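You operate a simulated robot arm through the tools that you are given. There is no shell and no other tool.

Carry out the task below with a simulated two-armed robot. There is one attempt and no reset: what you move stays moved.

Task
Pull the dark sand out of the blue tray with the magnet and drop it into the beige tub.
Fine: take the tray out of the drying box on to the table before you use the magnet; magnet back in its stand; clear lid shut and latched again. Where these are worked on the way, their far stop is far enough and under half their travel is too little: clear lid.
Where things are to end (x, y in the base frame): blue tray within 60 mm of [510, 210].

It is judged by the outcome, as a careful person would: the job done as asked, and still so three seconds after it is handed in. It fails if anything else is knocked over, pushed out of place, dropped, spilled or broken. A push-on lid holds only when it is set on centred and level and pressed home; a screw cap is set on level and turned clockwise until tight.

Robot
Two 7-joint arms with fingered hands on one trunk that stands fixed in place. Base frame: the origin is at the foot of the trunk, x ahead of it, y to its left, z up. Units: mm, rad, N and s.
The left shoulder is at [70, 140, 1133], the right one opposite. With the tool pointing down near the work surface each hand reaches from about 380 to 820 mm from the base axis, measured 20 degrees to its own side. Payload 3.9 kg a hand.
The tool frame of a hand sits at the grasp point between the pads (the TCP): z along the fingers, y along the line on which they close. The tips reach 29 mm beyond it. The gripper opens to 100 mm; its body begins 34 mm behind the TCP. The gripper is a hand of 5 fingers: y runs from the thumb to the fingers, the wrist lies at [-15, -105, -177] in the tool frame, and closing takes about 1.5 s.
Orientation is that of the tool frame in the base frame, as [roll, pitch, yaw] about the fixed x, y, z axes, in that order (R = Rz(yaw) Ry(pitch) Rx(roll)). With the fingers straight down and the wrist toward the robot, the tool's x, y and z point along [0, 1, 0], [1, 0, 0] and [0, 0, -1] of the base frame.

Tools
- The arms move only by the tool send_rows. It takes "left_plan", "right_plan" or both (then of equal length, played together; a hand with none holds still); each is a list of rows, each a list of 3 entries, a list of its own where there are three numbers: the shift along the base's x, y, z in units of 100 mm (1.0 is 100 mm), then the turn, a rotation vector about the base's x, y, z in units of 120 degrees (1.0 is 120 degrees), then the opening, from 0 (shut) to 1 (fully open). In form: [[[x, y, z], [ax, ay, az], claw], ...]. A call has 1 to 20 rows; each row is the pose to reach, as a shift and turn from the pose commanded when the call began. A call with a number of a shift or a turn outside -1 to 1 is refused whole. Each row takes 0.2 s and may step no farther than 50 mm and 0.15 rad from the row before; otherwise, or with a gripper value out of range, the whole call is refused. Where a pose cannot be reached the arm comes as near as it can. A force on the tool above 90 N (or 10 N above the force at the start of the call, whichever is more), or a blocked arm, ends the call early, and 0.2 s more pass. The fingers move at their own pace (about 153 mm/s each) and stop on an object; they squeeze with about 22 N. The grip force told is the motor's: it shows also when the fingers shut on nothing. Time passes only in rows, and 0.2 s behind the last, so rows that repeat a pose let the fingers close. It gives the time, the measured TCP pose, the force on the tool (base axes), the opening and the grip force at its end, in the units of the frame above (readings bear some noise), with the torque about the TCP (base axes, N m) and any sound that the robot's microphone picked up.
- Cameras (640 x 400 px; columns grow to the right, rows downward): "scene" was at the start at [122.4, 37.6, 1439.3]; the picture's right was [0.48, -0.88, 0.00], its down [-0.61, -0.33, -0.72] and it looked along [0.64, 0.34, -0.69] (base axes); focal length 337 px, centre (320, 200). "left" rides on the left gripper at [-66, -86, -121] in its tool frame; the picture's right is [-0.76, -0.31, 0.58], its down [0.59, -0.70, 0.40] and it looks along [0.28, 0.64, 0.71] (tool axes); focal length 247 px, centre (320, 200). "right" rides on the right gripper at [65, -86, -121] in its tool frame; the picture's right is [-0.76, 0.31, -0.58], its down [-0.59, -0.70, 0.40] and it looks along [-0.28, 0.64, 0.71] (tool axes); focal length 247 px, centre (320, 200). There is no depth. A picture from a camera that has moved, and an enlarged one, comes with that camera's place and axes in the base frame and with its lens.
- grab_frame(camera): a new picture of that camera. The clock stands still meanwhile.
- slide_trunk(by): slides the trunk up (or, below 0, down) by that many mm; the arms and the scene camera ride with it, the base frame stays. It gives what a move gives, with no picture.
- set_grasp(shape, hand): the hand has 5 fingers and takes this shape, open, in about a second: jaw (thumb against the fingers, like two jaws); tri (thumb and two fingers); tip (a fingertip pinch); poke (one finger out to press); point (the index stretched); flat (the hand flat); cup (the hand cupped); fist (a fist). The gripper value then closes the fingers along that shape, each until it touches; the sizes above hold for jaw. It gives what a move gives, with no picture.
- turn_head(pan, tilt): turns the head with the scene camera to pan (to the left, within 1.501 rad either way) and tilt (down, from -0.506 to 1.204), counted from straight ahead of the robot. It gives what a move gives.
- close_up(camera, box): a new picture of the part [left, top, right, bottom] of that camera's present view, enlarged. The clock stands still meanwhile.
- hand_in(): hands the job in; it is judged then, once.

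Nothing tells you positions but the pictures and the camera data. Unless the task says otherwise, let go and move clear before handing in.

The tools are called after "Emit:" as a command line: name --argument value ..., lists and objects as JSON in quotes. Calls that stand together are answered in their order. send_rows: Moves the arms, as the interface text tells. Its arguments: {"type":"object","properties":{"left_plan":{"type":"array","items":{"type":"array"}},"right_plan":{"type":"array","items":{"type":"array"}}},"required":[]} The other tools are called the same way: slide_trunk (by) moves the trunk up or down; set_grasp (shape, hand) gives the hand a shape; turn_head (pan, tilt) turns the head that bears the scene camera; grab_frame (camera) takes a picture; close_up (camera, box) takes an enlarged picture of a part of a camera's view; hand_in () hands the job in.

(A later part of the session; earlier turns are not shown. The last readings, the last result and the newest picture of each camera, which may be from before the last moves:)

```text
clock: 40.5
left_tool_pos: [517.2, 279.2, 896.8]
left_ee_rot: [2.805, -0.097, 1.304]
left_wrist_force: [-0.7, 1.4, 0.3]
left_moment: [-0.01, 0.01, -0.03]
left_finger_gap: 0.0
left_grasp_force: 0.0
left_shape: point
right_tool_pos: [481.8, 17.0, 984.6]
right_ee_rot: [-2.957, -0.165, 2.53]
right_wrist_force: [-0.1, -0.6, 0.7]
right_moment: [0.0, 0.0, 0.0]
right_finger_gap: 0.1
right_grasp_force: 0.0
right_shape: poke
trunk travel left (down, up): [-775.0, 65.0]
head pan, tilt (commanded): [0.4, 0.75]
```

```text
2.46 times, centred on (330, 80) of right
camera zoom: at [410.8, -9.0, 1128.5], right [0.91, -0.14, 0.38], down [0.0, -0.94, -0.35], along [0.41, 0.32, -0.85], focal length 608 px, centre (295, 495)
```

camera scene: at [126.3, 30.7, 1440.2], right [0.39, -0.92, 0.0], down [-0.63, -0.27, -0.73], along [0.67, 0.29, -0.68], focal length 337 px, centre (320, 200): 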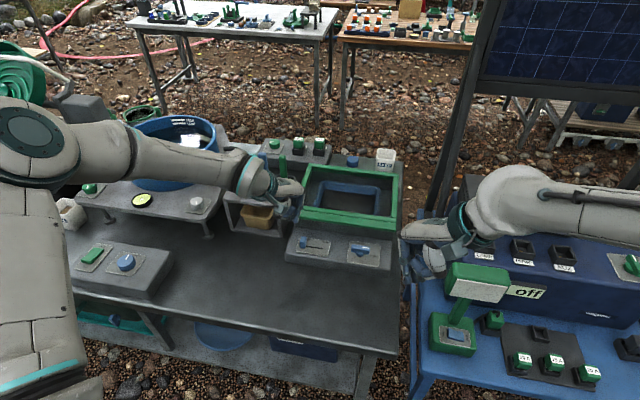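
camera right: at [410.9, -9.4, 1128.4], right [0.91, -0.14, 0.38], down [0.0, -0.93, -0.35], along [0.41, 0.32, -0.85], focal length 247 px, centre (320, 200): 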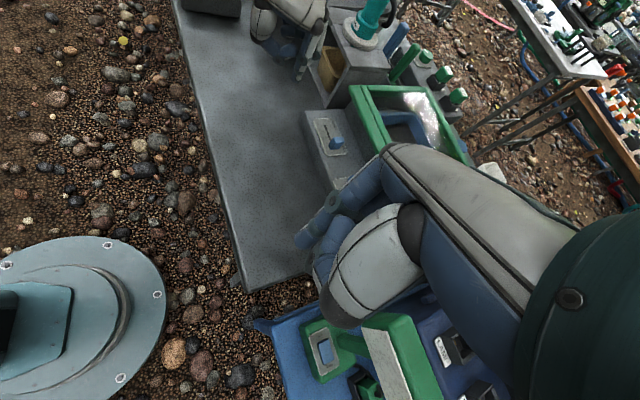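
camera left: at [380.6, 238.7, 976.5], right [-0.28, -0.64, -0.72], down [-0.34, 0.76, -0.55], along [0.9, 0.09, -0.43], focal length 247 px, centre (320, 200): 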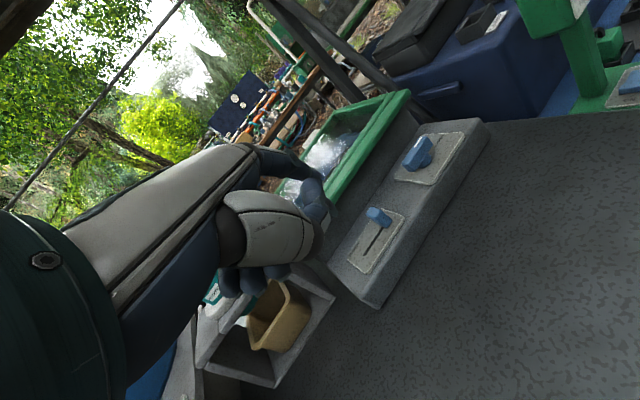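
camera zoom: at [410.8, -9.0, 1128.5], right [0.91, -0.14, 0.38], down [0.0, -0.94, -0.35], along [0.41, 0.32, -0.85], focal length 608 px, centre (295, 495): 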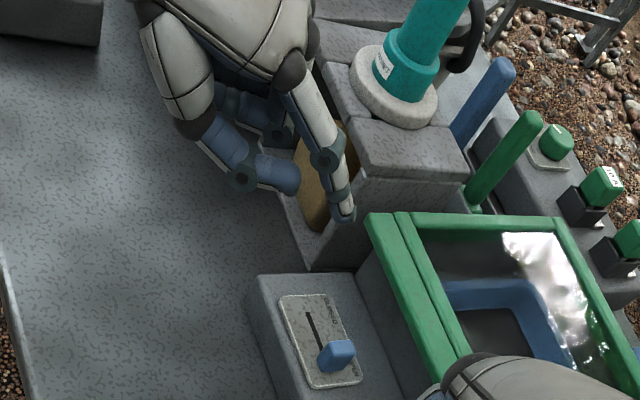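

In the "point" shape the index reaches forward about 55 mm beyond the TCP. I'll tilt a bit more and move toward the front of the lip, left of the slider, then check heights.

Emit:
send_rows --left_plan '[[[0.2, 0.05, 0], [0, -0.055, 0], 1], [[0.4, 0.15, 0], [0, -0.11, 0], 1], [[0.6, 0.25, 0], [0, -0.11, 0], 1], [[0.7, 0.3, -0.2], [0, -0.11, 0], 1], [[0.75, 0.31, -0.5], [0, -0.11, 0], 1], [[0.75, 0.31, -0.8], [0, -0.11, 0], 1], [[0.75, 0.31, -0.8], [0, -0.11, 0], 1]]'

Emit:
close_up --camera "scene" --box '[230, 130, 390, 270]'

Emit:
grab_frame --camera "left"

Emit:
close_up --camera "right" --box '[250, 0, 430, 160]'

```text
clock: 42.1
left_tool_pos: [593.7, 309.6, 816.7]
left_ee_rot: [2.579, -0.152, 1.333]
left_wrist_force: [-0.5, -0.1, -0.2]
left_moment: [0.04, -0.05, 0.0]
left_finger_gap: 0.1
left_grasp_force: 0.1
left_shape: point
right_tool_pos: [480.8, 16.3, 984.8]
right_ee_rot: [-2.956, -0.163, 2.53]
right_wrist_force: [-0.9, 0.4, 0.5]
right_moment: [-0.02, 0.01, -0.01]
right_finger_gap: 0.0
right_grasp_force: 0.0
right_shape: poke
trunk travel left (down, up): [-775.0, 65.0]
head pan, tilt (commanded): [0.4, 0.75]
```

```text
2.86 times, centred on (310, 200) of scene
camera zoom: at [125.8, 30.5, 1440.3], right [0.39, -0.92, 0.0], down [-0.63, -0.27, -0.73], along [0.67, 0.28, -0.68], focal length 962 px, centre (349, 200)
```

zoom: 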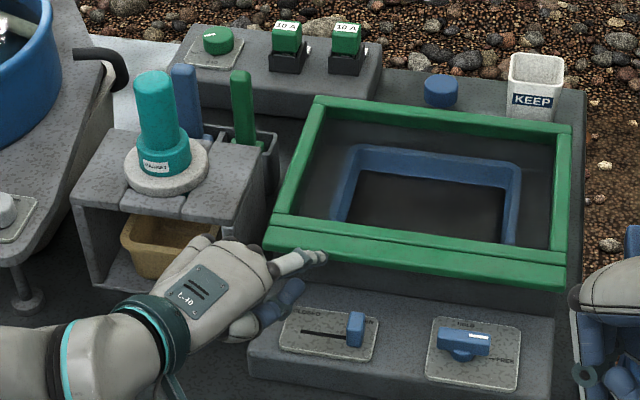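

```text
taken
camera left: at [441.3, 269.7, 863.7], right [-0.1, -0.64, -0.76], down [-0.21, 0.76, -0.61], along [0.97, 0.09, -0.21], focal length 247 px, centre (320, 200)
```

left: 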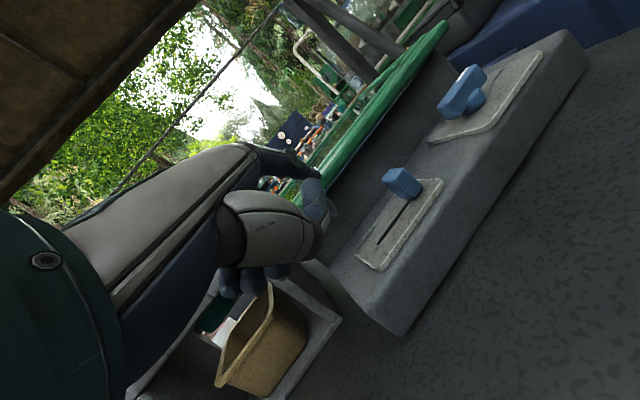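

```text
2.50 times, centred on (340, 80) of right
camera zoom: at [410.5, -9.0, 1128.6], right [0.91, -0.14, 0.38], down [0.0, -0.94, -0.35], along [0.41, 0.32, -0.85], focal length 617 px, centre (270, 500)
```

zoom: 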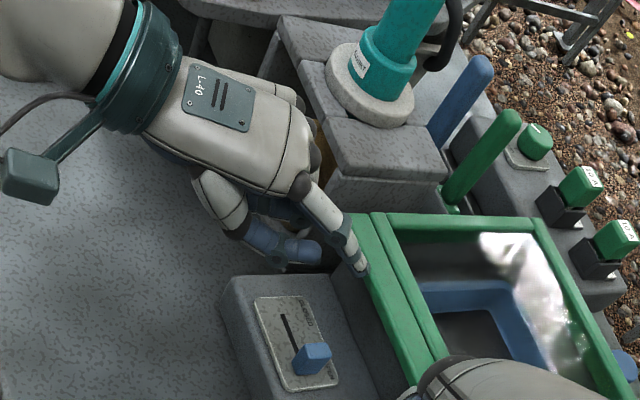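

Emit:
close_up --camera "left" --box '[260, 20, 480, 260]'

```text
1.67 times, centred on (370, 140) of left
camera zoom: at [441.3, 269.7, 863.7], right [-0.1, -0.64, -0.76], down [-0.21, 0.76, -0.61], along [0.97, 0.09, -0.21], focal length 412 px, centre (237, 300)
```

zoom: 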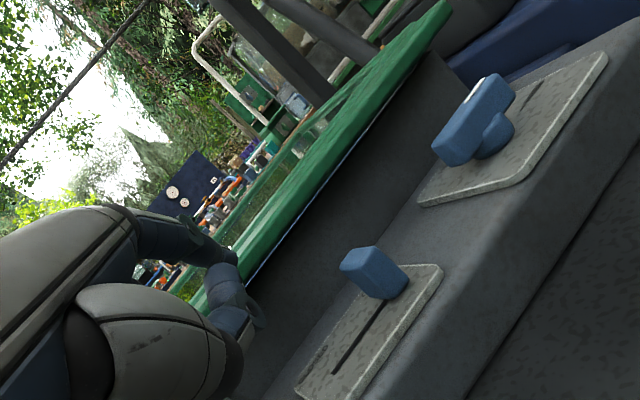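

The lip underside is at about z≈813. I'll lower the fingertip to about z≈787 in front of it and slide it under the lip.

Emit:
send_rows --left_plan '[[[0, 0, -0.25], [0, 0, 0], 1], [[0, 0, -0.5], [0, 0, 0], 1], [[0, 0, -0.54], [0, 0, 0], 1], [[0.1, 0.01, -0.54], [0, 0, 0], 1], [[0.2, 0.02, -0.54], [0, 0, 0], 1], [[0.3, 0.03, -0.54], [0, 0, 0], 1], [[0.38, 0.04, -0.54], [0, 0, 0], 1], [[0.38, 0.04, -0.54], [0, 0, 0], 1]]'

Emit:
close_up --camera "scene" --box '[230, 130, 390, 270]'

Emit:
close_up --camera "left" --box '[260, 20, 480, 260]'

Emit:
close_up --camera "right" --box '[250, 0, 430, 160]'

```text
clock: 43.9
left_tool_pos: [626.5, 313.4, 765.0]
left_ee_rot: [2.58, -0.153, 1.334]
left_wrist_force: [-13.6, -2.0, 6.7]
left_moment: [-0.18, -0.41, -0.56]
left_finger_gap: 93.0
left_grasp_force: 0.1
left_shape: point
right_tool_pos: [479.7, 17.4, 984.5]
right_ee_rot: [-2.958, -0.163, 2.531]
right_wrist_force: [-0.6, -0.7, 0.8]
right_moment: [0.02, -0.02, -0.03]
right_finger_gap: 0.0
right_grasp_force: 0.1
right_shape: poke
trunk travel left (down, up): [-775.0, 65.0]
head pan, tilt (commanded): [0.4, 0.75]
```

```text
2.86 times, centred on (310, 200) of scene
camera zoom: at [122.7, 29.8, 1440.6], right [0.39, -0.92, 0.0], down [-0.63, -0.27, -0.73], along [0.68, 0.29, -0.68], focal length 962 px, centre (349, 200)
```

zoom: 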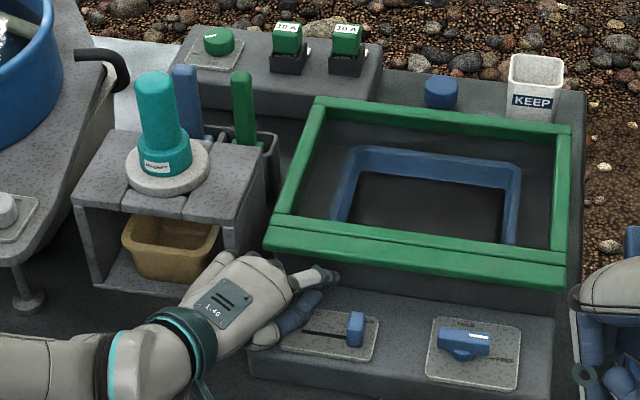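

```text
1.67 times, centred on (370, 140) of left
camera zoom: at [476.5, 272.4, 810.9], right [-0.11, -0.64, -0.76], down [-0.21, 0.76, -0.61], along [0.97, 0.09, -0.21], focal length 412 px, centre (237, 300)
```

zoom: 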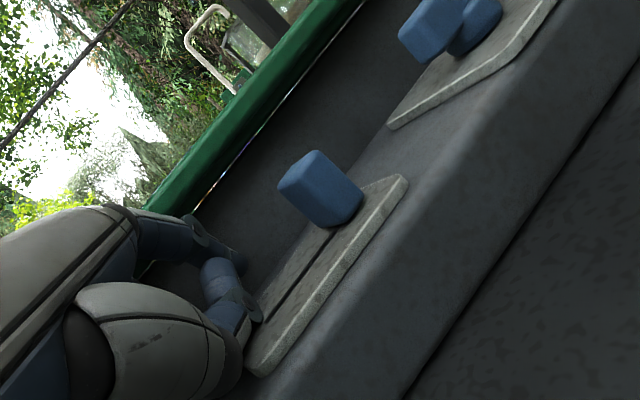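

```text
2.50 times, centred on (340, 80) of right
camera zoom: at [408.1, -9.5, 1129.6], right [0.91, -0.14, 0.38], down [0.0, -0.93, -0.36], along [0.41, 0.33, -0.85], focal length 617 px, centre (270, 500)
```

zoom: 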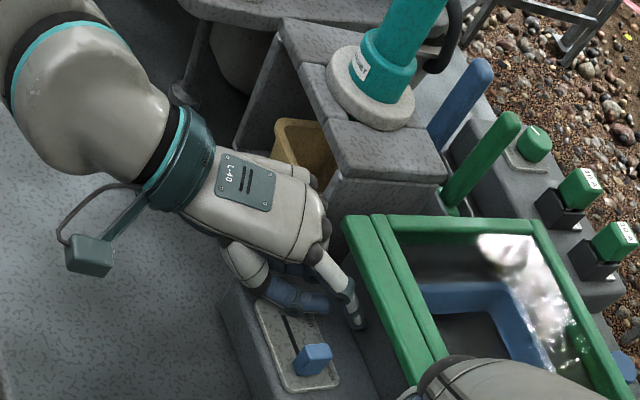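

Emit:
close_up --camera "left" --box '[330, 20, 400, 110]'

Emit:
close_up --camera "left" --box '[280, 90, 370, 200]'

Emit:
close_up --camera "scene" --box '[285, 190, 335, 240]'

```text
4.44 times, centred on (365, 65) of left
camera zoom: at [476.5, 272.4, 810.9], right [-0.11, -0.64, -0.76], down [-0.21, 0.76, -0.61], along [0.97, 0.09, -0.21], focal length 1098 px, centre (120, 800)
```

zoom: 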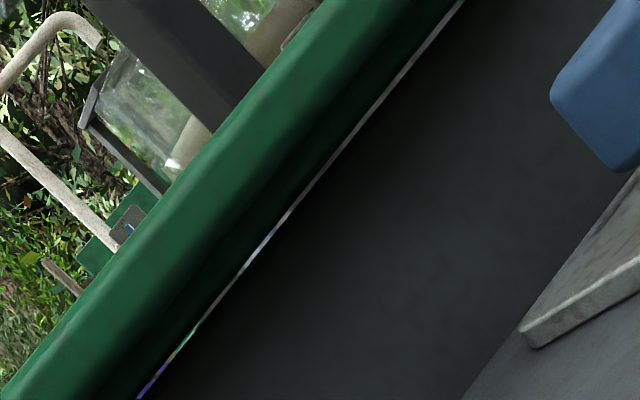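

```text
3.64 times, centred on (325, 145) of left
camera zoom: at [476.5, 272.4, 810.9], right [-0.11, -0.64, -0.76], down [-0.21, 0.76, -0.61], along [0.97, 0.09, -0.21], focal length 898 px, centre (302, 400)
```

zoom: 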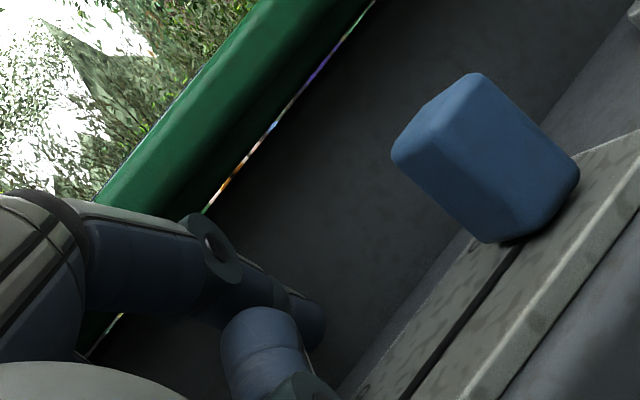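

```text
8.00 times, centred on (310, 215) of scene
camera zoom: at [122.7, 29.8, 1440.6], right [0.39, -0.92, 0.0], down [-0.63, -0.27, -0.73], along [0.68, 0.29, -0.68], focal length 2694 px, centre (400, 80)
```

zoom: 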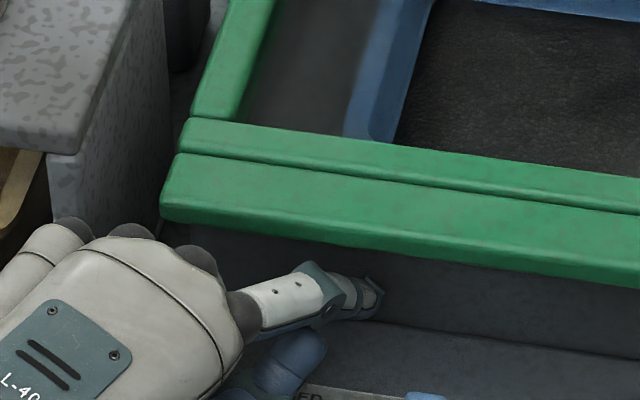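

The fingertip is under the lip, touching the box wall. The lip's underside is at about z≈817, so I'll now raise the finger gently to lift the lid.

Emit:
send_rows --left_plan '[[[-0.02, 0, 0.05], [0, 0, 0], 1], [[-0.02, 0, 0.1], [0, 0, 0], 1], [[-0.02, 0, 0.15], [0, 0, 0], 1], [[-0.02, 0, 0.2], [0, 0, 0], 1], [[-0.02, 0, 0.26], [0, 0, 0], 1], [[-0.02, 0, 0.32], [0, 0, 0], 1], [[-0.02, 0, 0.32], [0, 0, 0], 1]]'

Emit:
close_up --camera "scene" --box '[230, 130, 390, 270]'

Emit:
close_up --camera "left" --box '[260, 20, 480, 260]'

```text
clock: 45.5
left_tool_pos: [627.8, 314.3, 796.3]
left_ee_rot: [2.578, -0.152, 1.333]
left_wrist_force: [-5.8, -1.7, -2.8]
left_moment: [0.07, -0.02, -0.23]
left_finger_gap: 93.0
left_grasp_force: 0.0
left_shape: point
right_tool_pos: [481.9, 17.1, 984.5]
right_ee_rot: [-2.956, -0.164, 2.531]
right_wrist_force: [-0.6, 0.4, -0.8]
right_moment: [0.06, -0.01, 0.03]
right_finger_gap: 0.1
right_grasp_force: 0.0
right_shape: poke
trunk travel left (down, up): [-775.0, 65.0]
head pan, tilt (commanded): [0.4, 0.75]
```

```text
2.86 times, centred on (310, 200) of scene
camera zoom: at [125.7, 30.5, 1440.3], right [0.39, -0.92, 0.0], down [-0.63, -0.27, -0.73], along [0.67, 0.28, -0.68], focal length 962 px, centre (349, 200)
```

zoom: 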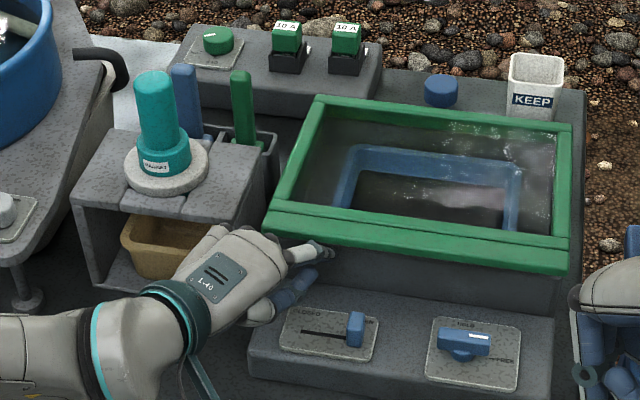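

```text
1.67 times, centred on (370, 140) of left
camera zoom: at [476.3, 274.2, 842.4], right [-0.11, -0.64, -0.76], down [-0.21, 0.76, -0.61], along [0.97, 0.09, -0.21], focal length 412 px, centre (237, 300)
```

zoom: 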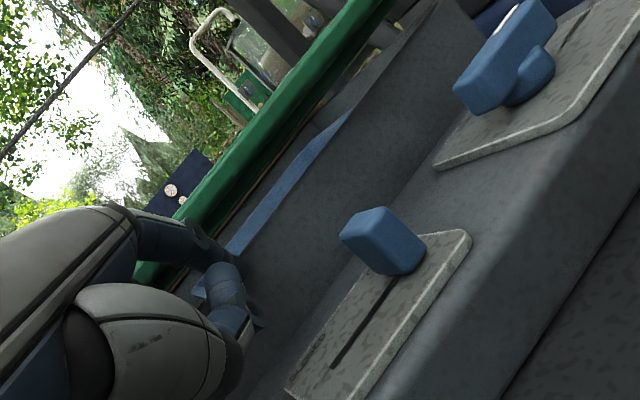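

The lid is rising with little force and I can see the tray through the gap. I'll follow the lid's arc, letting the finger slide farther under as it opens.

Emit:
send_rows --left_plan '[[[0.059, 0.013, 0.15], [0, 0, 0], 1], [[0.127, 0.029, 0.3], [0, 0, 0], 1], [[0.224, 0.051, 0.45], [0, 0, 0], 1], [[0.322, 0.073, 0.6], [0, 0, 0], 1], [[0.429, 0.097, 0.74], [0, 0, 0], 1], [[0.547, 0.123, 0.95], [0, 0, 0], 1], [[0.547, 0.123, 0.95], [0, 0, 0], 1]]'

Emit:
close_up --camera "scene" --box '[200, 80, 420, 270]'

Emit:
grab_frame --camera "left"

```text
clock: 47.1
left_tool_pos: [681.6, 327.6, 890.1]
left_ee_rot: [2.58, -0.153, 1.332]
left_wrist_force: [-0.2, -1.8, -1.1]
left_moment: [0.07, 0.02, -0.03]
left_finger_gap: 92.9
left_grasp_force: 0.0
left_shape: point
right_tool_pos: [482.7, 17.3, 984.4]
right_ee_rot: [-2.956, -0.166, 2.53]
right_wrist_force: [-0.2, -0.1, -0.4]
right_moment: [0.01, 0.0, 0.01]
right_finger_gap: 0.0
right_grasp_force: 0.1
right_shape: poke
trunk travel left (down, up): [-775.0, 65.0]
head pan, tilt (commanded): [0.4, 0.75]
```

```text
2.11 times, centred on (310, 175) of scene
camera zoom: at [126.3, 30.7, 1440.2], right [0.39, -0.92, 0.0], down [-0.63, -0.27, -0.73], along [0.67, 0.28, -0.68], focal length 709 px, centre (341, 253)
```

zoom: 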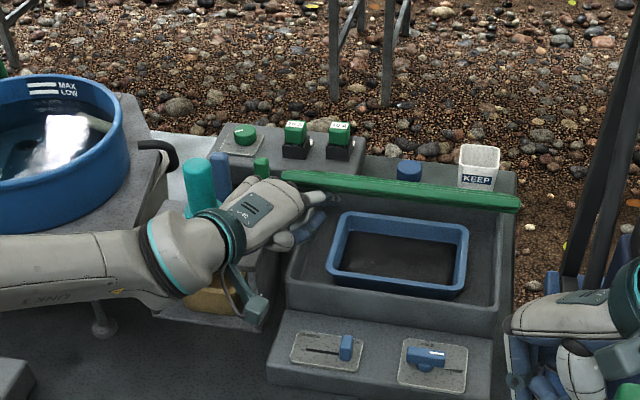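

```text
taken
camera left: at [531.4, 286.5, 936.5], right [-0.11, -0.64, -0.76], down [-0.21, 0.76, -0.61], along [0.97, 0.09, -0.22], focal length 247 px, centre (320, 200)
```

left: 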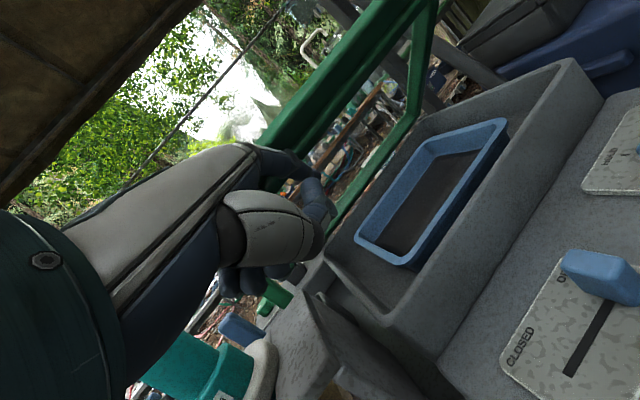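

The lid is about 40° open and the tray is visible. I'll keep pushing along the arc toward its far stop, staying above the magnet.

Emit:
send_rows --left_plan '[[[0.117, 0.02, 0.2], [0, 0, 0], 1], [[0.244, 0.04, 0.34], [0, 0, 0], 1], [[0.371, 0.06, 0.45], [0, 0, 0], 1], [[0.488, 0.08, 0.51], [0, 0, 0], 1], [[0.634, 0.1, 0.55], [0, 0, 0], 1], [[0.781, 0.12, 0.57], [0, 0, 0], 1], [[0.93, 0.14, 0.57], [0, 0, 0], 1], [[0.93, 0.14, 0.57], [0, 0, 0], 1]]'

Emit:
close_up --camera "scene" --box '[200, 60, 420, 250]'

Emit:
grab_frame --camera "left"

```text
clock: 48.9
left_tool_pos: [774.6, 340.9, 945.5]
left_ee_rot: [2.579, -0.153, 1.335]
left_wrist_force: [-0.9, 0.0, -0.6]
left_moment: [0.02, -0.03, -0.02]
left_finger_gap: 93.0
left_grasp_force: 0.1
left_shape: point
right_tool_pos: [481.9, 18.0, 983.9]
right_ee_rot: [-2.954, -0.165, 2.528]
right_wrist_force: [0.6, 0.2, -0.9]
right_moment: [0.0, 0.04, 0.0]
right_finger_gap: 0.0
right_grasp_force: 0.2
right_shape: poke
trunk travel left (down, up): [-775.0, 65.0]
head pan, tilt (commanded): [0.4, 0.75]
```

```text
2.11 times, centred on (310, 155) of scene
camera zoom: at [126.1, 30.6, 1440.2], right [0.39, -0.92, 0.0], down [-0.63, -0.27, -0.73], along [0.67, 0.28, -0.68], focal length 709 px, centre (341, 295)
```

zoom: 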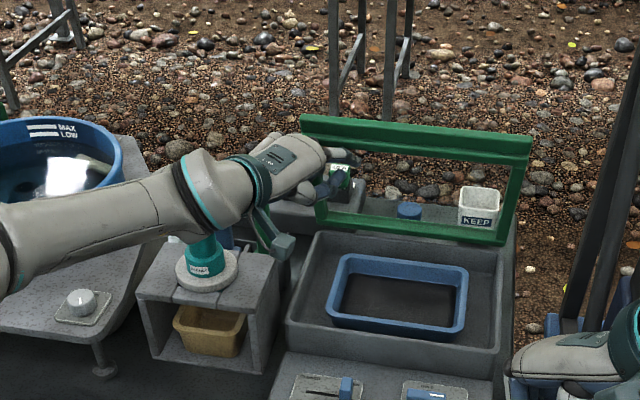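

```text
taken
camera left: at [623.6, 300.0, 992.5], right [-0.11, -0.64, -0.76], down [-0.21, 0.76, -0.61], along [0.97, 0.09, -0.22], focal length 247 px, centre (320, 200)
```

left: 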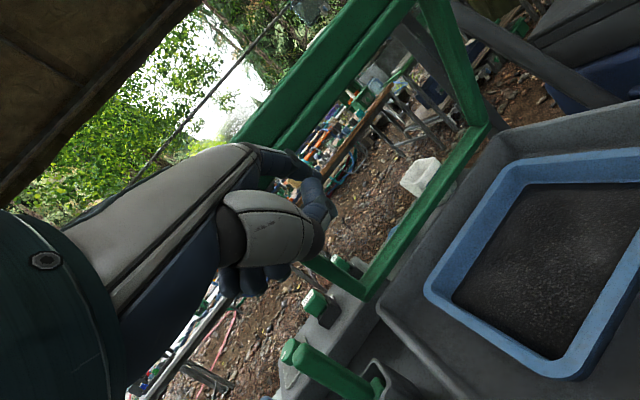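

Emit:
send_rows --left_plan '[[[0.15, 0.03, 0.0], [0, 0, 0], 1], [[0.3, 0.06, 0.0], [0, 0, 0], 1], [[0.4, 0.08, 0.0], [0, 0, 0], 1], [[0.5, 0.1, 0.0], [0, 0, 0], 1], [[0.5, 0.1, 0.0], [0, 0, 0], 1]]'

Emit:
close_up --camera "scene" --box '[200, 60, 420, 250]'

Emit:
grab_frame --camera "left"

```text
clock: 50.1
left_tool_pos: [822.0, 348.0, 949.0]
left_ee_rot: [2.577, -0.153, 1.331]
left_wrist_force: [-25.7, -7.7, 1.9]
left_moment: [-0.01, -0.08, -1.21]
left_finger_gap: 92.9
left_grasp_force: 0.2
left_shape: point
right_tool_pos: [477.4, 16.3, 987.0]
right_ee_rot: [-2.961, -0.161, 2.532]
right_wrist_force: [-0.3, 0.3, 0.2]
right_moment: [0.04, -0.01, 0.04]
right_finger_gap: 0.0
right_grasp_force: 0.0
right_shape: poke
trunk travel left (down, up): [-775.0, 65.0]
head pan, tilt (commanded): [0.4, 0.75]
```

```text
2.11 times, centred on (310, 155) of scene
camera zoom: at [120.4, 29.2, 1440.8], right [0.39, -0.92, 0.0], down [-0.62, -0.26, -0.73], along [0.68, 0.29, -0.68], focal length 709 px, centre (341, 295)
```

zoom: 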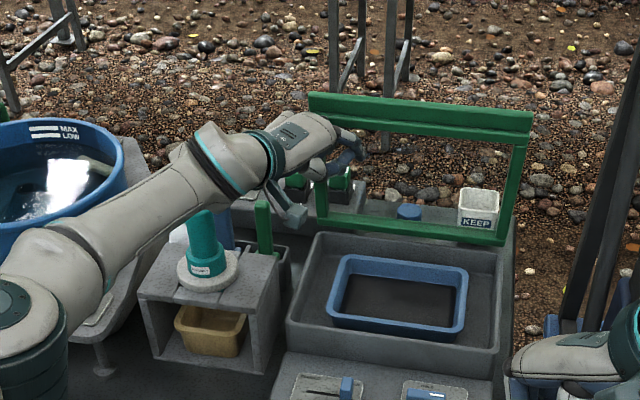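

```text
taken
camera left: at [670.4, 308.5, 995.6], right [-0.11, -0.64, -0.76], down [-0.21, 0.76, -0.61], along [0.97, 0.09, -0.21], focal length 247 px, centre (320, 200)
```

left: 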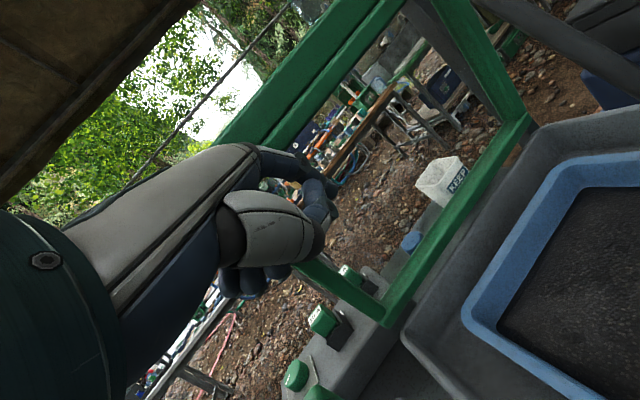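

The lid has met its far stop (26 N). I'll ease off and check that it stays open.

Emit:
send_rows --left_plan '[[[-0.1, -0.02, 0.0], [0, 0, 0], 1], [[-0.2, -0.04, 0.0], [0, 0, 0], 1], [[-0.3, -0.06, 0.0], [0, 0, 0], 1], [[-0.4, -0.08, 0.02], [0, 0, 0], 1]]'

Emit:
close_up --camera "scene" --box '[200, 60, 420, 250]'

```text
clock: 51.1
left_tool_pos: [783.9, 343.2, 949.8]
left_ee_rot: [2.577, -0.152, 1.335]
left_wrist_force: [-0.7, -0.4, -0.5]
left_moment: [-0.03, 0.03, -0.01]
left_finger_gap: 93.1
left_grasp_force: 0.0
left_shape: point
right_tool_pos: [480.6, 17.4, 984.1]
right_ee_rot: [-2.956, -0.162, 2.529]
right_wrist_force: [-0.8, 0.0, -0.2]
right_moment: [0.03, 0.0, -0.01]
right_finger_gap: 0.0
right_grasp_force: 0.1
right_shape: poke
trunk travel left (down, up): [-775.0, 65.0]
head pan, tilt (commanded): [0.4, 0.75]
```

```text
2.11 times, centred on (310, 155) of scene
camera zoom: at [125.4, 30.7, 1440.3], right [0.39, -0.92, 0.0], down [-0.63, -0.27, -0.73], along [0.67, 0.28, -0.68], focal length 709 px, centre (341, 295)
```

zoom: 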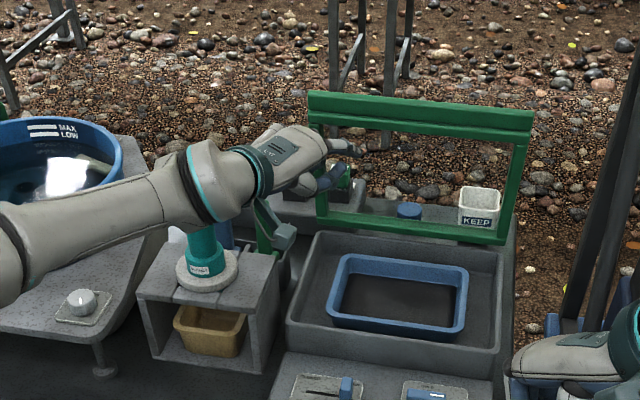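

The lid stays open on its own. I'll withdraw the left hand upward and back, then look at the tray in the box.

Emit:
send_rows --left_plan '[[[-0.15, -0.1, 0.3], [0, 0, 0], 1], [[-0.4, -0.25, 0.5], [0, 0, 0], 1], [[-0.7, -0.4, 0.7], [0, 0, 0], 1], [[-1.0, -0.6, 0.9], [0, 0, 0], 1]]'

Emit:
grab_frame --camera "left"

Emit:
close_up --camera "scene" --box '[260, 120, 420, 280]'

```text
clock: 52.1
left_tool_pos: [682.3, 279.1, 1040.0]
left_ee_rot: [2.579, -0.155, 1.335]
left_wrist_force: [-1.2, -0.8, -0.3]
left_moment: [0.02, 0.03, 0.02]
left_finger_gap: 93.2
left_grasp_force: 0.1
left_shape: point
right_tool_pos: [480.9, 15.5, 984.9]
right_ee_rot: [-2.958, -0.164, 2.53]
right_wrist_force: [0.4, 0.4, 0.9]
right_moment: [-0.04, -0.01, -0.01]
right_finger_gap: 0.0
right_grasp_force: 0.1
right_shape: poke
trunk travel left (down, up): [-775.0, 65.0]
head pan, tilt (commanded): [0.4, 0.75]
```

```text
taken
camera left: at [531.1, 239.1, 1087.3], right [-0.1, -0.64, -0.76], down [-0.21, 0.76, -0.61], along [0.97, 0.1, -0.21], focal length 247 px, centre (320, 200)
```

left: 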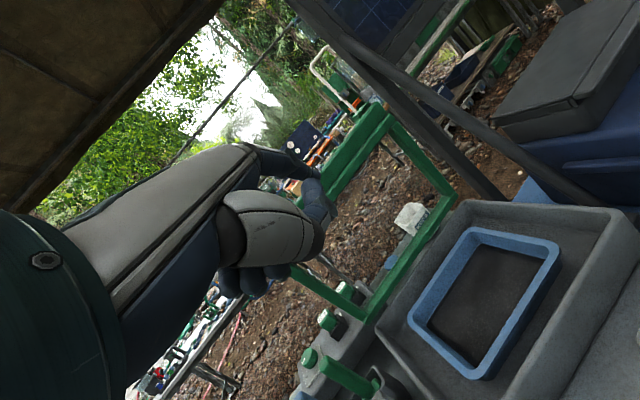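

```text
2.50 times, centred on (340, 200) of scene
camera zoom: at [124.0, 28.3, 1440.5], right [0.39, -0.92, 0.0], down [-0.63, -0.26, -0.73], along [0.67, 0.29, -0.68], focal length 842 px, centre (270, 200)
```

zoom: 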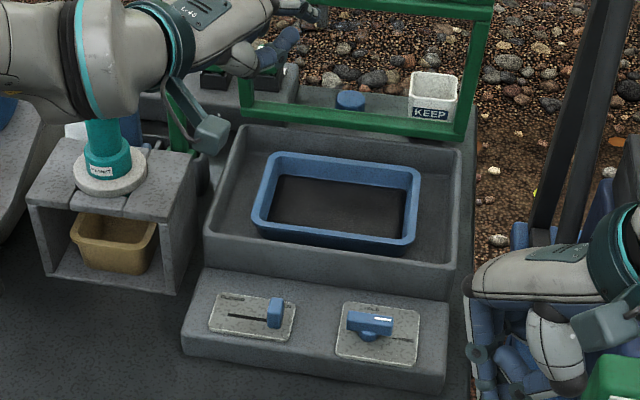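

Emit:
close_up --camera "left" --box '[370, 190, 640, 400]'

Emit:
close_up --camera "scene" --box '[305, 160, 385, 235]'

Emit:
close_up --camera "right" --box '[300, 60, 480, 200]'

```text
1.90 times, centred on (505, 295) of left
camera zoom: at [531.1, 239.1, 1087.3], right [-0.1, -0.64, -0.76], down [-0.21, 0.76, -0.61], along [0.97, 0.1, -0.21], focal length 470 px, centre (-32, 19)
```

zoom: 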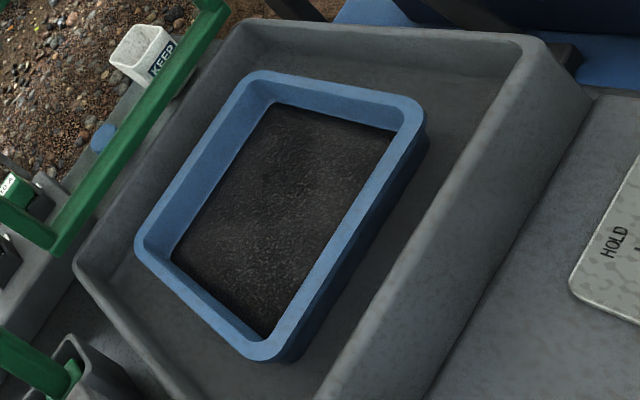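

```text
5.33 times, centred on (345, 198) of scene
camera zoom: at [124.0, 28.3, 1440.5], right [0.39, -0.92, 0.0], down [-0.63, -0.26, -0.73], along [0.67, 0.29, -0.68], focal length 1796 px, centre (187, 213)
```

zoom: 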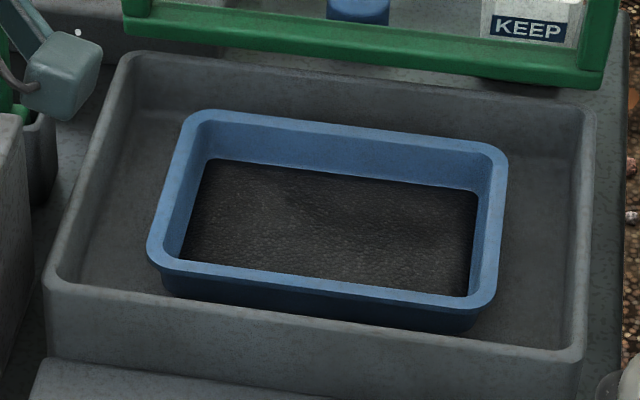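

```text
2.86 times, centred on (390, 130) of right
camera zoom: at [409.1, -10.7, 1129.2], right [0.91, -0.14, 0.38], down [0.0, -0.93, -0.36], along [0.41, 0.33, -0.85], focal length 706 px, centre (120, 400)
```

zoom: 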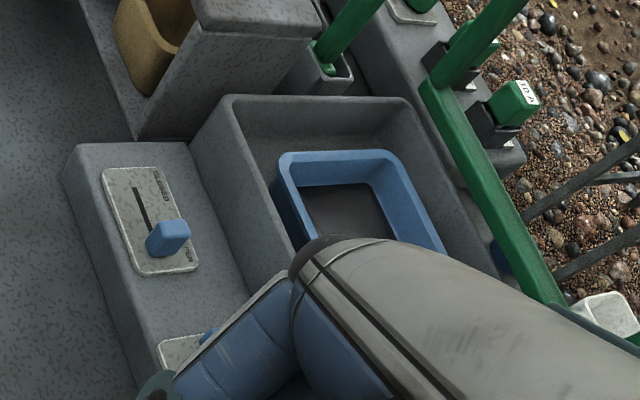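

The lid is open and the tray (about 182 × 110 mm, rim around z≈778, centre about (816,241)) sits on the box floor with gaps around it. I'll level the left hand into an open jaw above the near rim and check.

Emit:
set_grasp --shape "jaw" --hand "left"

Emit:
send_rows --left_plan '[[[-0.05, -0.05, 0], [0, 0.055, 0], 1], [[-0.1, -0.1, 0], [0, 0.11, 0], 1], [[-0.1, -0.15, 0], [0, 0.165, 0], 1], [[-0.1, -0.2, 0], [0, 0.22, 0], 1], [[-0.1, -0.25, 0], [0, 0.275, 0], 1], [[-0.1, -0.3, -0.2], [0, 0.275, 0], 1], [[-0.1, -0.35, -0.4], [0, 0.275, 0], 1], [[-0.1, -0.35, -0.4], [0, 0.275, 0], 1]]'

Emit:
grab_frame --camera "left"

Emit:
grab_frame --camera "scene"

```text
clock: 53.0
left_tool_pos: [684.2, 280.9, 1039.5]
left_ee_rot: [2.579, -0.152, 1.333]
left_wrist_force: [-0.7, -0.6, 0.2]
left_moment: [0.0, 0.01, 0.0]
left_finger_gap: 100.0
left_grasp_force: 0.1
left_shape: jaw
right_tool_pos: [482.5, 17.6, 983.3]
right_ee_rot: [-2.957, -0.166, 2.528]
right_wrist_force: [0.4, -0.3, -0.9]
right_moment: [-0.02, 0.06, -0.05]
right_finger_gap: 0.1
right_grasp_force: 0.1
right_shape: poke
trunk travel left (down, up): [-775.0, 65.0]
head pan, tilt (commanded): [0.4, 0.75]
```

```text
clock: 54.8
left_tool_pos: [675.2, 247.2, 997.7]
left_ee_rot: [3.137, -0.001, 1.291]
left_wrist_force: [-0.7, -0.4, 0.3]
left_moment: [0.02, 0.0, -0.03]
left_finger_gap: 100.0
left_grasp_force: 0.2
left_shape: jaw
right_tool_pos: [481.4, 17.7, 983.9]
right_ee_rot: [-2.955, -0.165, 2.529]
right_wrist_force: [1.0, 0.0, -0.6]
right_moment: [0.0, -0.01, 0.01]
right_finger_gap: 0.4
right_grasp_force: 0.0
right_shape: poke
trunk travel left (down, up): [-775.0, 65.0]
head pan, tilt (commanded): [0.4, 0.75]
```

```text
taken
camera left: at [573.5, 207.0, 1119.1], right [-0.5, -0.64, -0.58], down [-0.51, 0.76, -0.4], along [0.7, 0.09, -0.71], focal length 247 px, centre (320, 200)
```

left: 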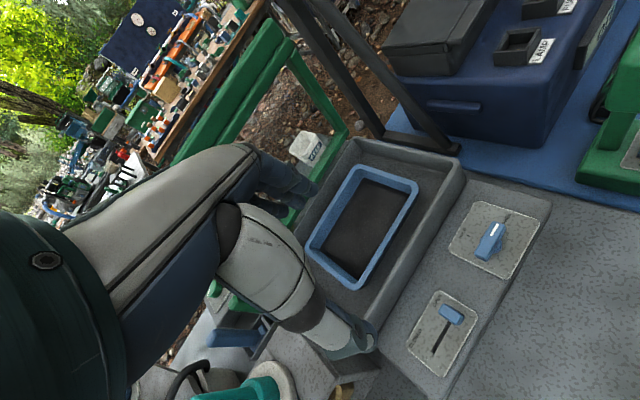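

```text
taken
camera scene: at [126.1, 30.4, 1440.3], right [0.39, -0.92, 0.0], down [-0.63, -0.27, -0.73], along [0.67, 0.28, -0.68], focal length 337 px, centre (320, 200)
```

scene: 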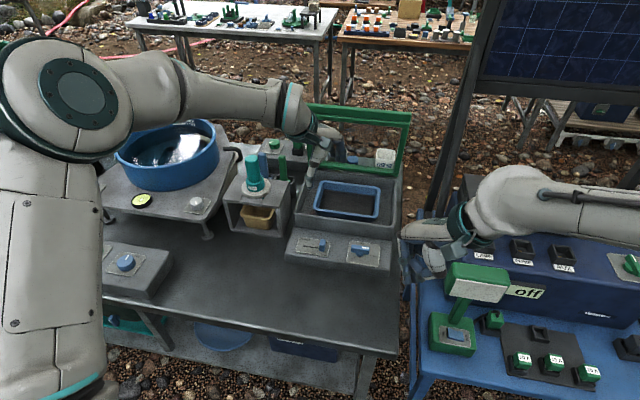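

Emit:
close_up --camera "left" --box '[280, 120, 480, 320]'

Emit:
close_up --camera "scene" --box '[280, 150, 400, 240]'

```text
2.00 times, centred on (380, 220) of left
camera zoom: at [573.5, 207.0, 1119.1], right [-0.5, -0.64, -0.58], down [-0.51, 0.76, -0.4], along [0.7, 0.09, -0.71], focal length 494 px, centre (200, 160)
```

zoom: 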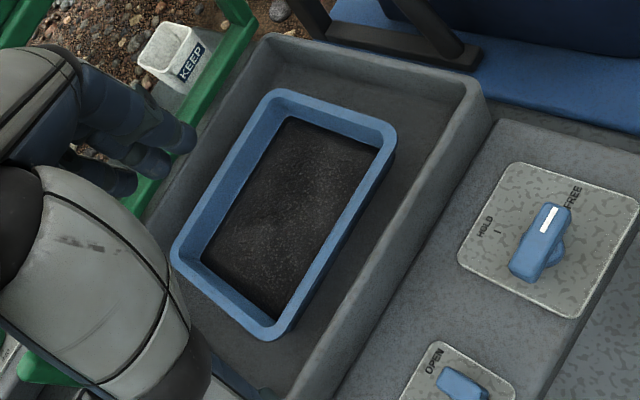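

```text
4.44 times, centred on (340, 195) of scene
camera zoom: at [126.1, 30.4, 1440.3], right [0.39, -0.92, 0.0], down [-0.63, -0.27, -0.73], along [0.67, 0.28, -0.68], focal length 1497 px, centre (231, 222)
```

zoom: 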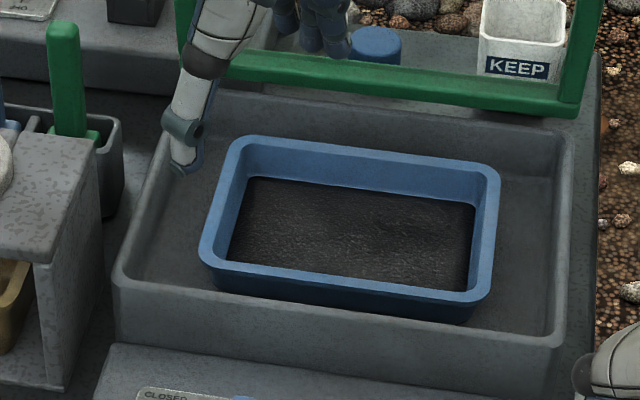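

Tray rim averages z≈788, near-rim middle about (749,218), with about 40 mm between it and the box's front wall. I'll square the left hand to that rim with a narrowed jaw and come down to a hover.

Emit:
send_rows --left_plan '[[[0.15, -0.05, -0.1], [0, 0, 0.06], 0.45], [[0.3, -0.1, -0.2], [0, 0, 0.12], 0.45], [[0.45, -0.15, -0.35], [0, 0, 0.18], 0.45], [[0.6, -0.2, -0.5], [0, 0, 0.238], 0.45], [[0.75, -0.23, -0.7], [0, 0, 0.238], 0.45], [[0.89, -0.26, -0.9], [0, 0, 0.238], 0.45], [[0.89, -0.26, -0.98], [0, 0, 0.238], 0.45], [[0.89, -0.26, -0.98], [0, 0, 0.238], 0.45]]'

Emit:
grab_frame --camera "left"

Emit:
close_up --camera "scene" --box '[260, 110, 410, 240]'

```text
clock: 56.6
left_tool_pos: [798.5, 275.1, 966.0]
left_ee_rot: [3.138, -0.002, 1.787]
left_wrist_force: [0.0, -0.7, -0.3]
left_moment: [0.0, -0.03, 0.03]
left_finger_gap: 45.4
left_grasp_force: 0.0
left_shape: jaw
left hand out of reach, approached as far as the arm can: row 3, 4, 5, 6, 7, 8
right_tool_pos: [480.4, 16.8, 984.9]
right_ee_rot: [-2.957, -0.161, 2.532]
right_wrist_force: [-0.9, -0.4, -0.6]
right_moment: [-0.01, 0.0, 0.01]
right_finger_gap: 0.0
right_grasp_force: 0.0
right_shape: poke
trunk travel left (down, up): [-775.0, 65.0]
head pan, tilt (commanded): [0.4, 0.75]
```

```text
taken
camera left: at [728.4, 190.6, 1087.0], right [-0.14, -0.8, -0.58], down [-0.81, 0.43, -0.4], along [0.57, 0.42, -0.71], focal length 247 px, centre (320, 200)
```

left: 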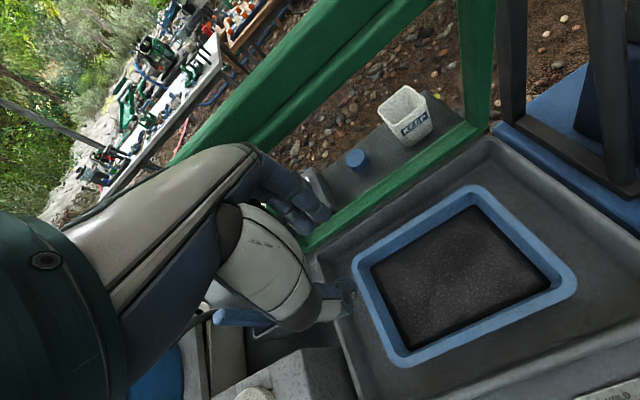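

```text
3.08 times, centred on (335, 175) of scene
camera zoom: at [124.3, 30.0, 1440.5], right [0.39, -0.92, 0.0], down [-0.63, -0.27, -0.73], along [0.67, 0.28, -0.68], focal length 1036 px, centre (274, 277)
```

zoom: 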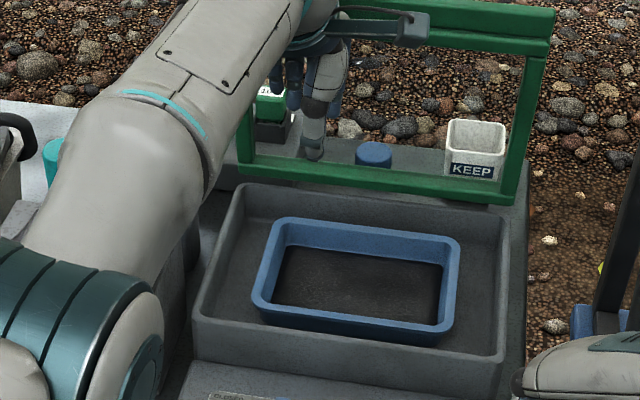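

The left arm can't hold that heading there, so it drifted. I'll go back to its natural heading over the tray and then find how far it can turn toward square.

Emit:
send_rows --left_plan '[[[-0.1, -0.1, 0.1], [0, 0, -0.06], 0.45], [[-0.2, -0.2, 0.1], [0, 0, -0.12], 0.45], [[-0.3, -0.3, 0.1], [0, 0, -0.18], 0.45], [[-0.4, -0.4, 0.05], [0, 0, -0.238], 0.45], [[-0.45, -0.5, -0.1], [0, 0, -0.238], 0.45], [[-0.45, -0.54, -0.3], [0, 0, -0.238], 0.45], [[-0.45, -0.54, -0.3], [0, 0, -0.238], 0.45]]'

Emit:
send_rows --left_plan '[[[0.05, 0, 0], [0, 0, 0.05], 0.45], [[0.1, 0, 0], [0, 0, 0.1], 0.45], [[0.1, 0, 0], [0, 0, 0.1], 0.45]]'

Emit:
grab_frame --camera "scene"

```text
clock: 58.2
left_tool_pos: [790.0, 222.3, 936.8]
left_ee_rot: [3.138, -0.003, 1.288]
left_wrist_force: [0.0, -0.7, 0.1]
left_moment: [0.03, 0.0, -0.02]
left_finger_gap: 45.3
left_grasp_force: 0.1
left_shape: jaw
left hand out of reach, approached as far as the arm can: row 1, 2, 3, 4, 5, 6, 7
right_tool_pos: [481.9, 18.0, 985.3]
right_ee_rot: [-2.957, -0.165, 2.531]
right_wrist_force: [1.0, 0.3, -0.8]
right_moment: [0.01, -0.07, 0.01]
right_finger_gap: 0.0
right_grasp_force: 0.0
right_shape: poke
trunk travel left (down, up): [-775.0, 65.0]
head pan, tilt (commanded): [0.4, 0.75]
```

```text
clock: 59.0
left_tool_pos: [800.2, 222.8, 937.5]
left_ee_rot: [3.136, 0.0, 1.499]
left_wrist_force: [0.5, -0.2, 1.0]
left_moment: [0.03, 0.02, -0.03]
left_finger_gap: 45.5
left_grasp_force: 0.1
left_shape: jaw
right_tool_pos: [481.0, 16.5, 984.5]
right_ee_rot: [-2.956, -0.165, 2.529]
right_wrist_force: [0.1, 1.2, -0.5]
right_moment: [0.0, 0.0, 0.01]
right_finger_gap: 0.0
right_grasp_force: 0.2
right_shape: poke
trunk travel left (down, up): [-775.0, 65.0]
head pan, tilt (commanded): [0.4, 0.75]
```

```text
taken
camera scene: at [126.4, 30.7, 1440.2], right [0.39, -0.92, 0.0], down [-0.63, -0.27, -0.73], along [0.67, 0.28, -0.68], focal length 337 px, centre (320, 200)
```

scene: 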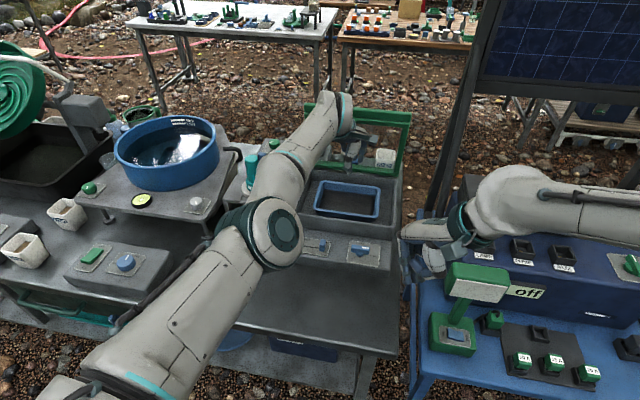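

Emit:
send_rows --left_plan '[[[-0.05, 0, -0.1], [0, 0, 0], 0.45], [[-0.1, 0, -0.2], [0, 0, 0], 0.45], [[-0.15, 0, -0.35], [0, 0, 0], 0.45], [[-0.2, 0, -0.5], [0, 0, 0], 0.45], [[-0.25, 0, -0.6], [0, 0, 0], 0.45], [[-0.3, 0, -0.7], [0, 0, 0], 0.45]]'

Emit:
grab_frame --camera "left"

Emit:
close_up --camera "scene" --box '[260, 110, 410, 240]'

```text
clock: 60.4
left_tool_pos: [794.3, 223.6, 869.4]
left_ee_rot: [3.139, -0.001, 1.499]
left_wrist_force: [-0.5, -0.6, -0.1]
left_moment: [0.02, -0.02, -0.02]
left_finger_gap: 45.0
left_grasp_force: 0.0
left_shape: jaw
left hand out of reach, approached as far as the arm can: row 1, 2, 3, 4, 5, 6
right_tool_pos: [481.8, 18.5, 985.5]
right_ee_rot: [-2.956, -0.165, 2.529]
right_wrist_force: [-0.9, 1.1, -0.2]
right_moment: [0.02, 0.03, 0.01]
right_finger_gap: 0.0
right_grasp_force: 0.0
right_shape: poke
trunk travel left (down, up): [-775.0, 65.0]
head pan, tilt (commanded): [0.4, 0.75]
```

```text
taken
camera left: at [702.0, 163.0, 989.4], right [-0.36, -0.73, -0.58], down [-0.66, 0.64, -0.4], along [0.66, 0.24, -0.71], focal length 247 px, centre (320, 200)
```

left: 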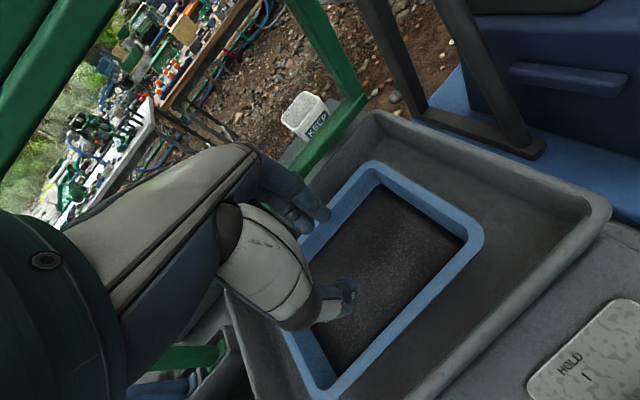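

```text
3.08 times, centred on (335, 175) of scene
camera zoom: at [126.5, 30.6, 1440.2], right [0.39, -0.92, 0.0], down [-0.63, -0.27, -0.73], along [0.67, 0.28, -0.68], focal length 1036 px, centre (274, 277)
```

zoom: 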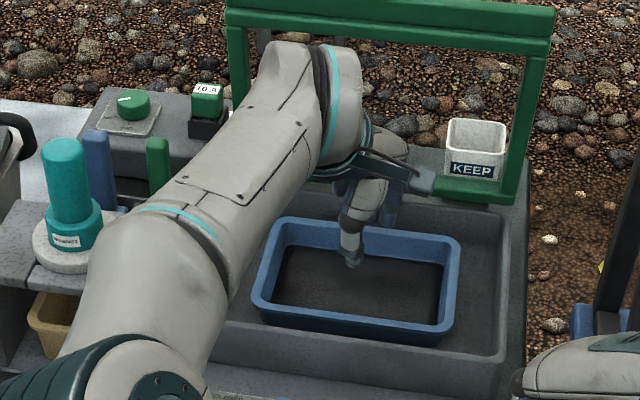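

The left arm has gone straight and won't retract easily. I'll lift clear of the tray and pull back firmly to re-bend the elbow.

Emit:
send_rows --left_plan '[[[0, 0, 0.3], [0, 0, 0], 0.45], [[0, 0, 0.6], [0, 0, 0], 0.45], [[-0.3, 0.1, 0.7], [0, 0, -0.03], 0.45], [[-0.6, 0.2, 0.7], [0, 0, -0.06], 0.45], [[-0.9, 0.3, 0.7], [0, 0, -0.1], 0.45], [[-1.0, 0.4, 0.7], [0, 0, -0.1], 0.45], [[-1.0, 0.4, 0.7], [0, 0, -0.1], 0.45]]'

Emit:
grab_frame --camera "scene"

```text
clock: 61.8
left_tool_pos: [788.4, 340.1, 991.4]
left_ee_rot: [3.053, -0.087, 1.469]
left_wrist_force: [-31.0, -7.0, 9.3]
left_moment: [0.3, -1.08, -0.04]
left_finger_gap: 42.0
left_grasp_force: 0.0
left_shape: jaw
left hand out of reach, approached as far as the arm can: row 2, 3, 4, 5
right_tool_pos: [470.6, 21.7, 990.0]
right_ee_rot: [-2.96, -0.152, 2.534]
right_wrist_force: [-1.2, 0.8, 0.3]
right_moment: [-0.05, -0.04, -0.03]
right_finger_gap: 0.1
right_grasp_force: 0.1
right_shape: poke
trunk travel left (down, up): [-775.0, 65.0]
head pan, tilt (commanded): [0.4, 0.75]
stopped in row 6 (left hand): the force on the tool passed its limit at 158 N (the readings are from after the stop); the commanded pose is now the measured one
```

```text
taken
camera scene: at [111.2, 35.6, 1441.6], right [0.39, -0.92, 0.01], down [-0.62, -0.27, -0.74], along [0.68, 0.28, -0.68], focal length 337 px, centre (320, 200)
```

scene: 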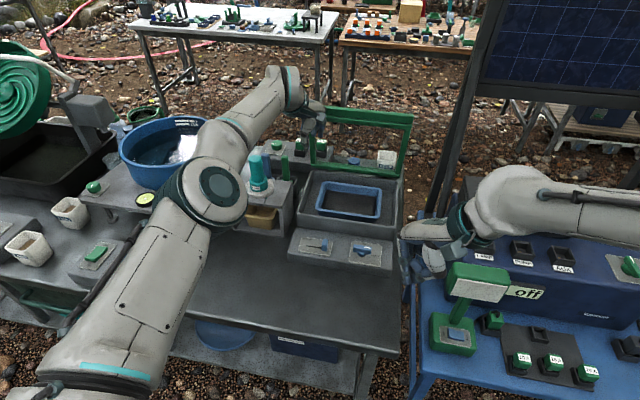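

The hand drifted and pressed the opened lid at its stop. I'll back it straight off in small steps and inspect.

Emit:
send_rows --left_plan '[[[-0.1, 0, 0], [0, 0, 0], 0.45], [[-0.2, 0, 0], [0, 0, 0], 0.45], [[-0.3, 0, 0], [0, 0, 0], 0.45]]'

Emit:
close_up --camera "scene" --box '[200, 50, 440, 260]'

Emit:
grab_frame --camera "left"

```text
clock: 62.5
left_tool_pos: [767.8, 338.3, 985.5]
left_ee_rot: [3.059, -0.092, 1.472]
left_wrist_force: [-0.1, -0.4, -0.7]
left_moment: [-0.01, -0.03, -0.03]
left_finger_gap: 45.5
left_grasp_force: 0.0
left_shape: jaw
right_tool_pos: [479.7, 17.5, 983.8]
right_ee_rot: [-2.955, -0.164, 2.528]
right_wrist_force: [0.1, -0.8, 0.4]
right_moment: [0.0, 0.0, -0.02]
right_finger_gap: 0.0
right_grasp_force: 0.0
right_shape: poke
trunk travel left (down, up): [-775.0, 65.0]
head pan, tilt (commanded): [0.4, 0.75]
```

```text
1.90 times, centred on (320, 155) of scene
camera zoom: at [124.5, 29.6, 1440.4], right [0.39, -0.92, 0.0], down [-0.63, -0.26, -0.73], along [0.67, 0.28, -0.68], focal length 642 px, centre (320, 286)
```

zoom: 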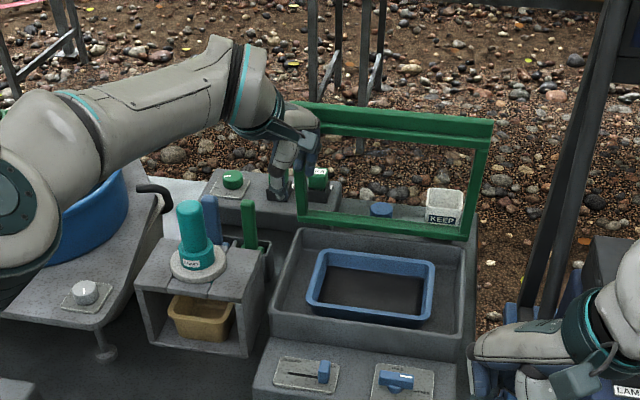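

```text
taken
camera left: at [664.8, 271.4, 1094.0], right [-0.33, -0.67, -0.67], down [-0.6, 0.69, -0.4], along [0.73, 0.27, -0.63], focal length 247 px, centre (320, 200)
```

left: 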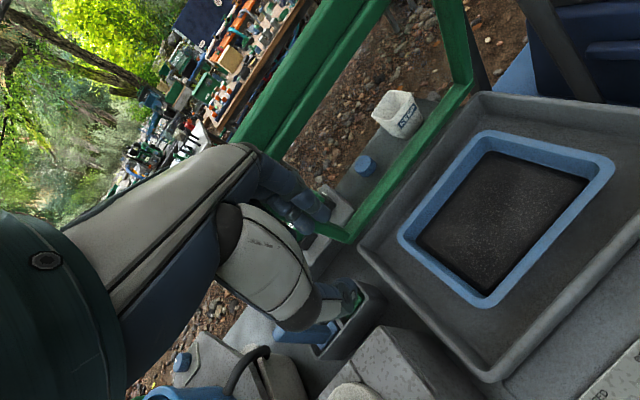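

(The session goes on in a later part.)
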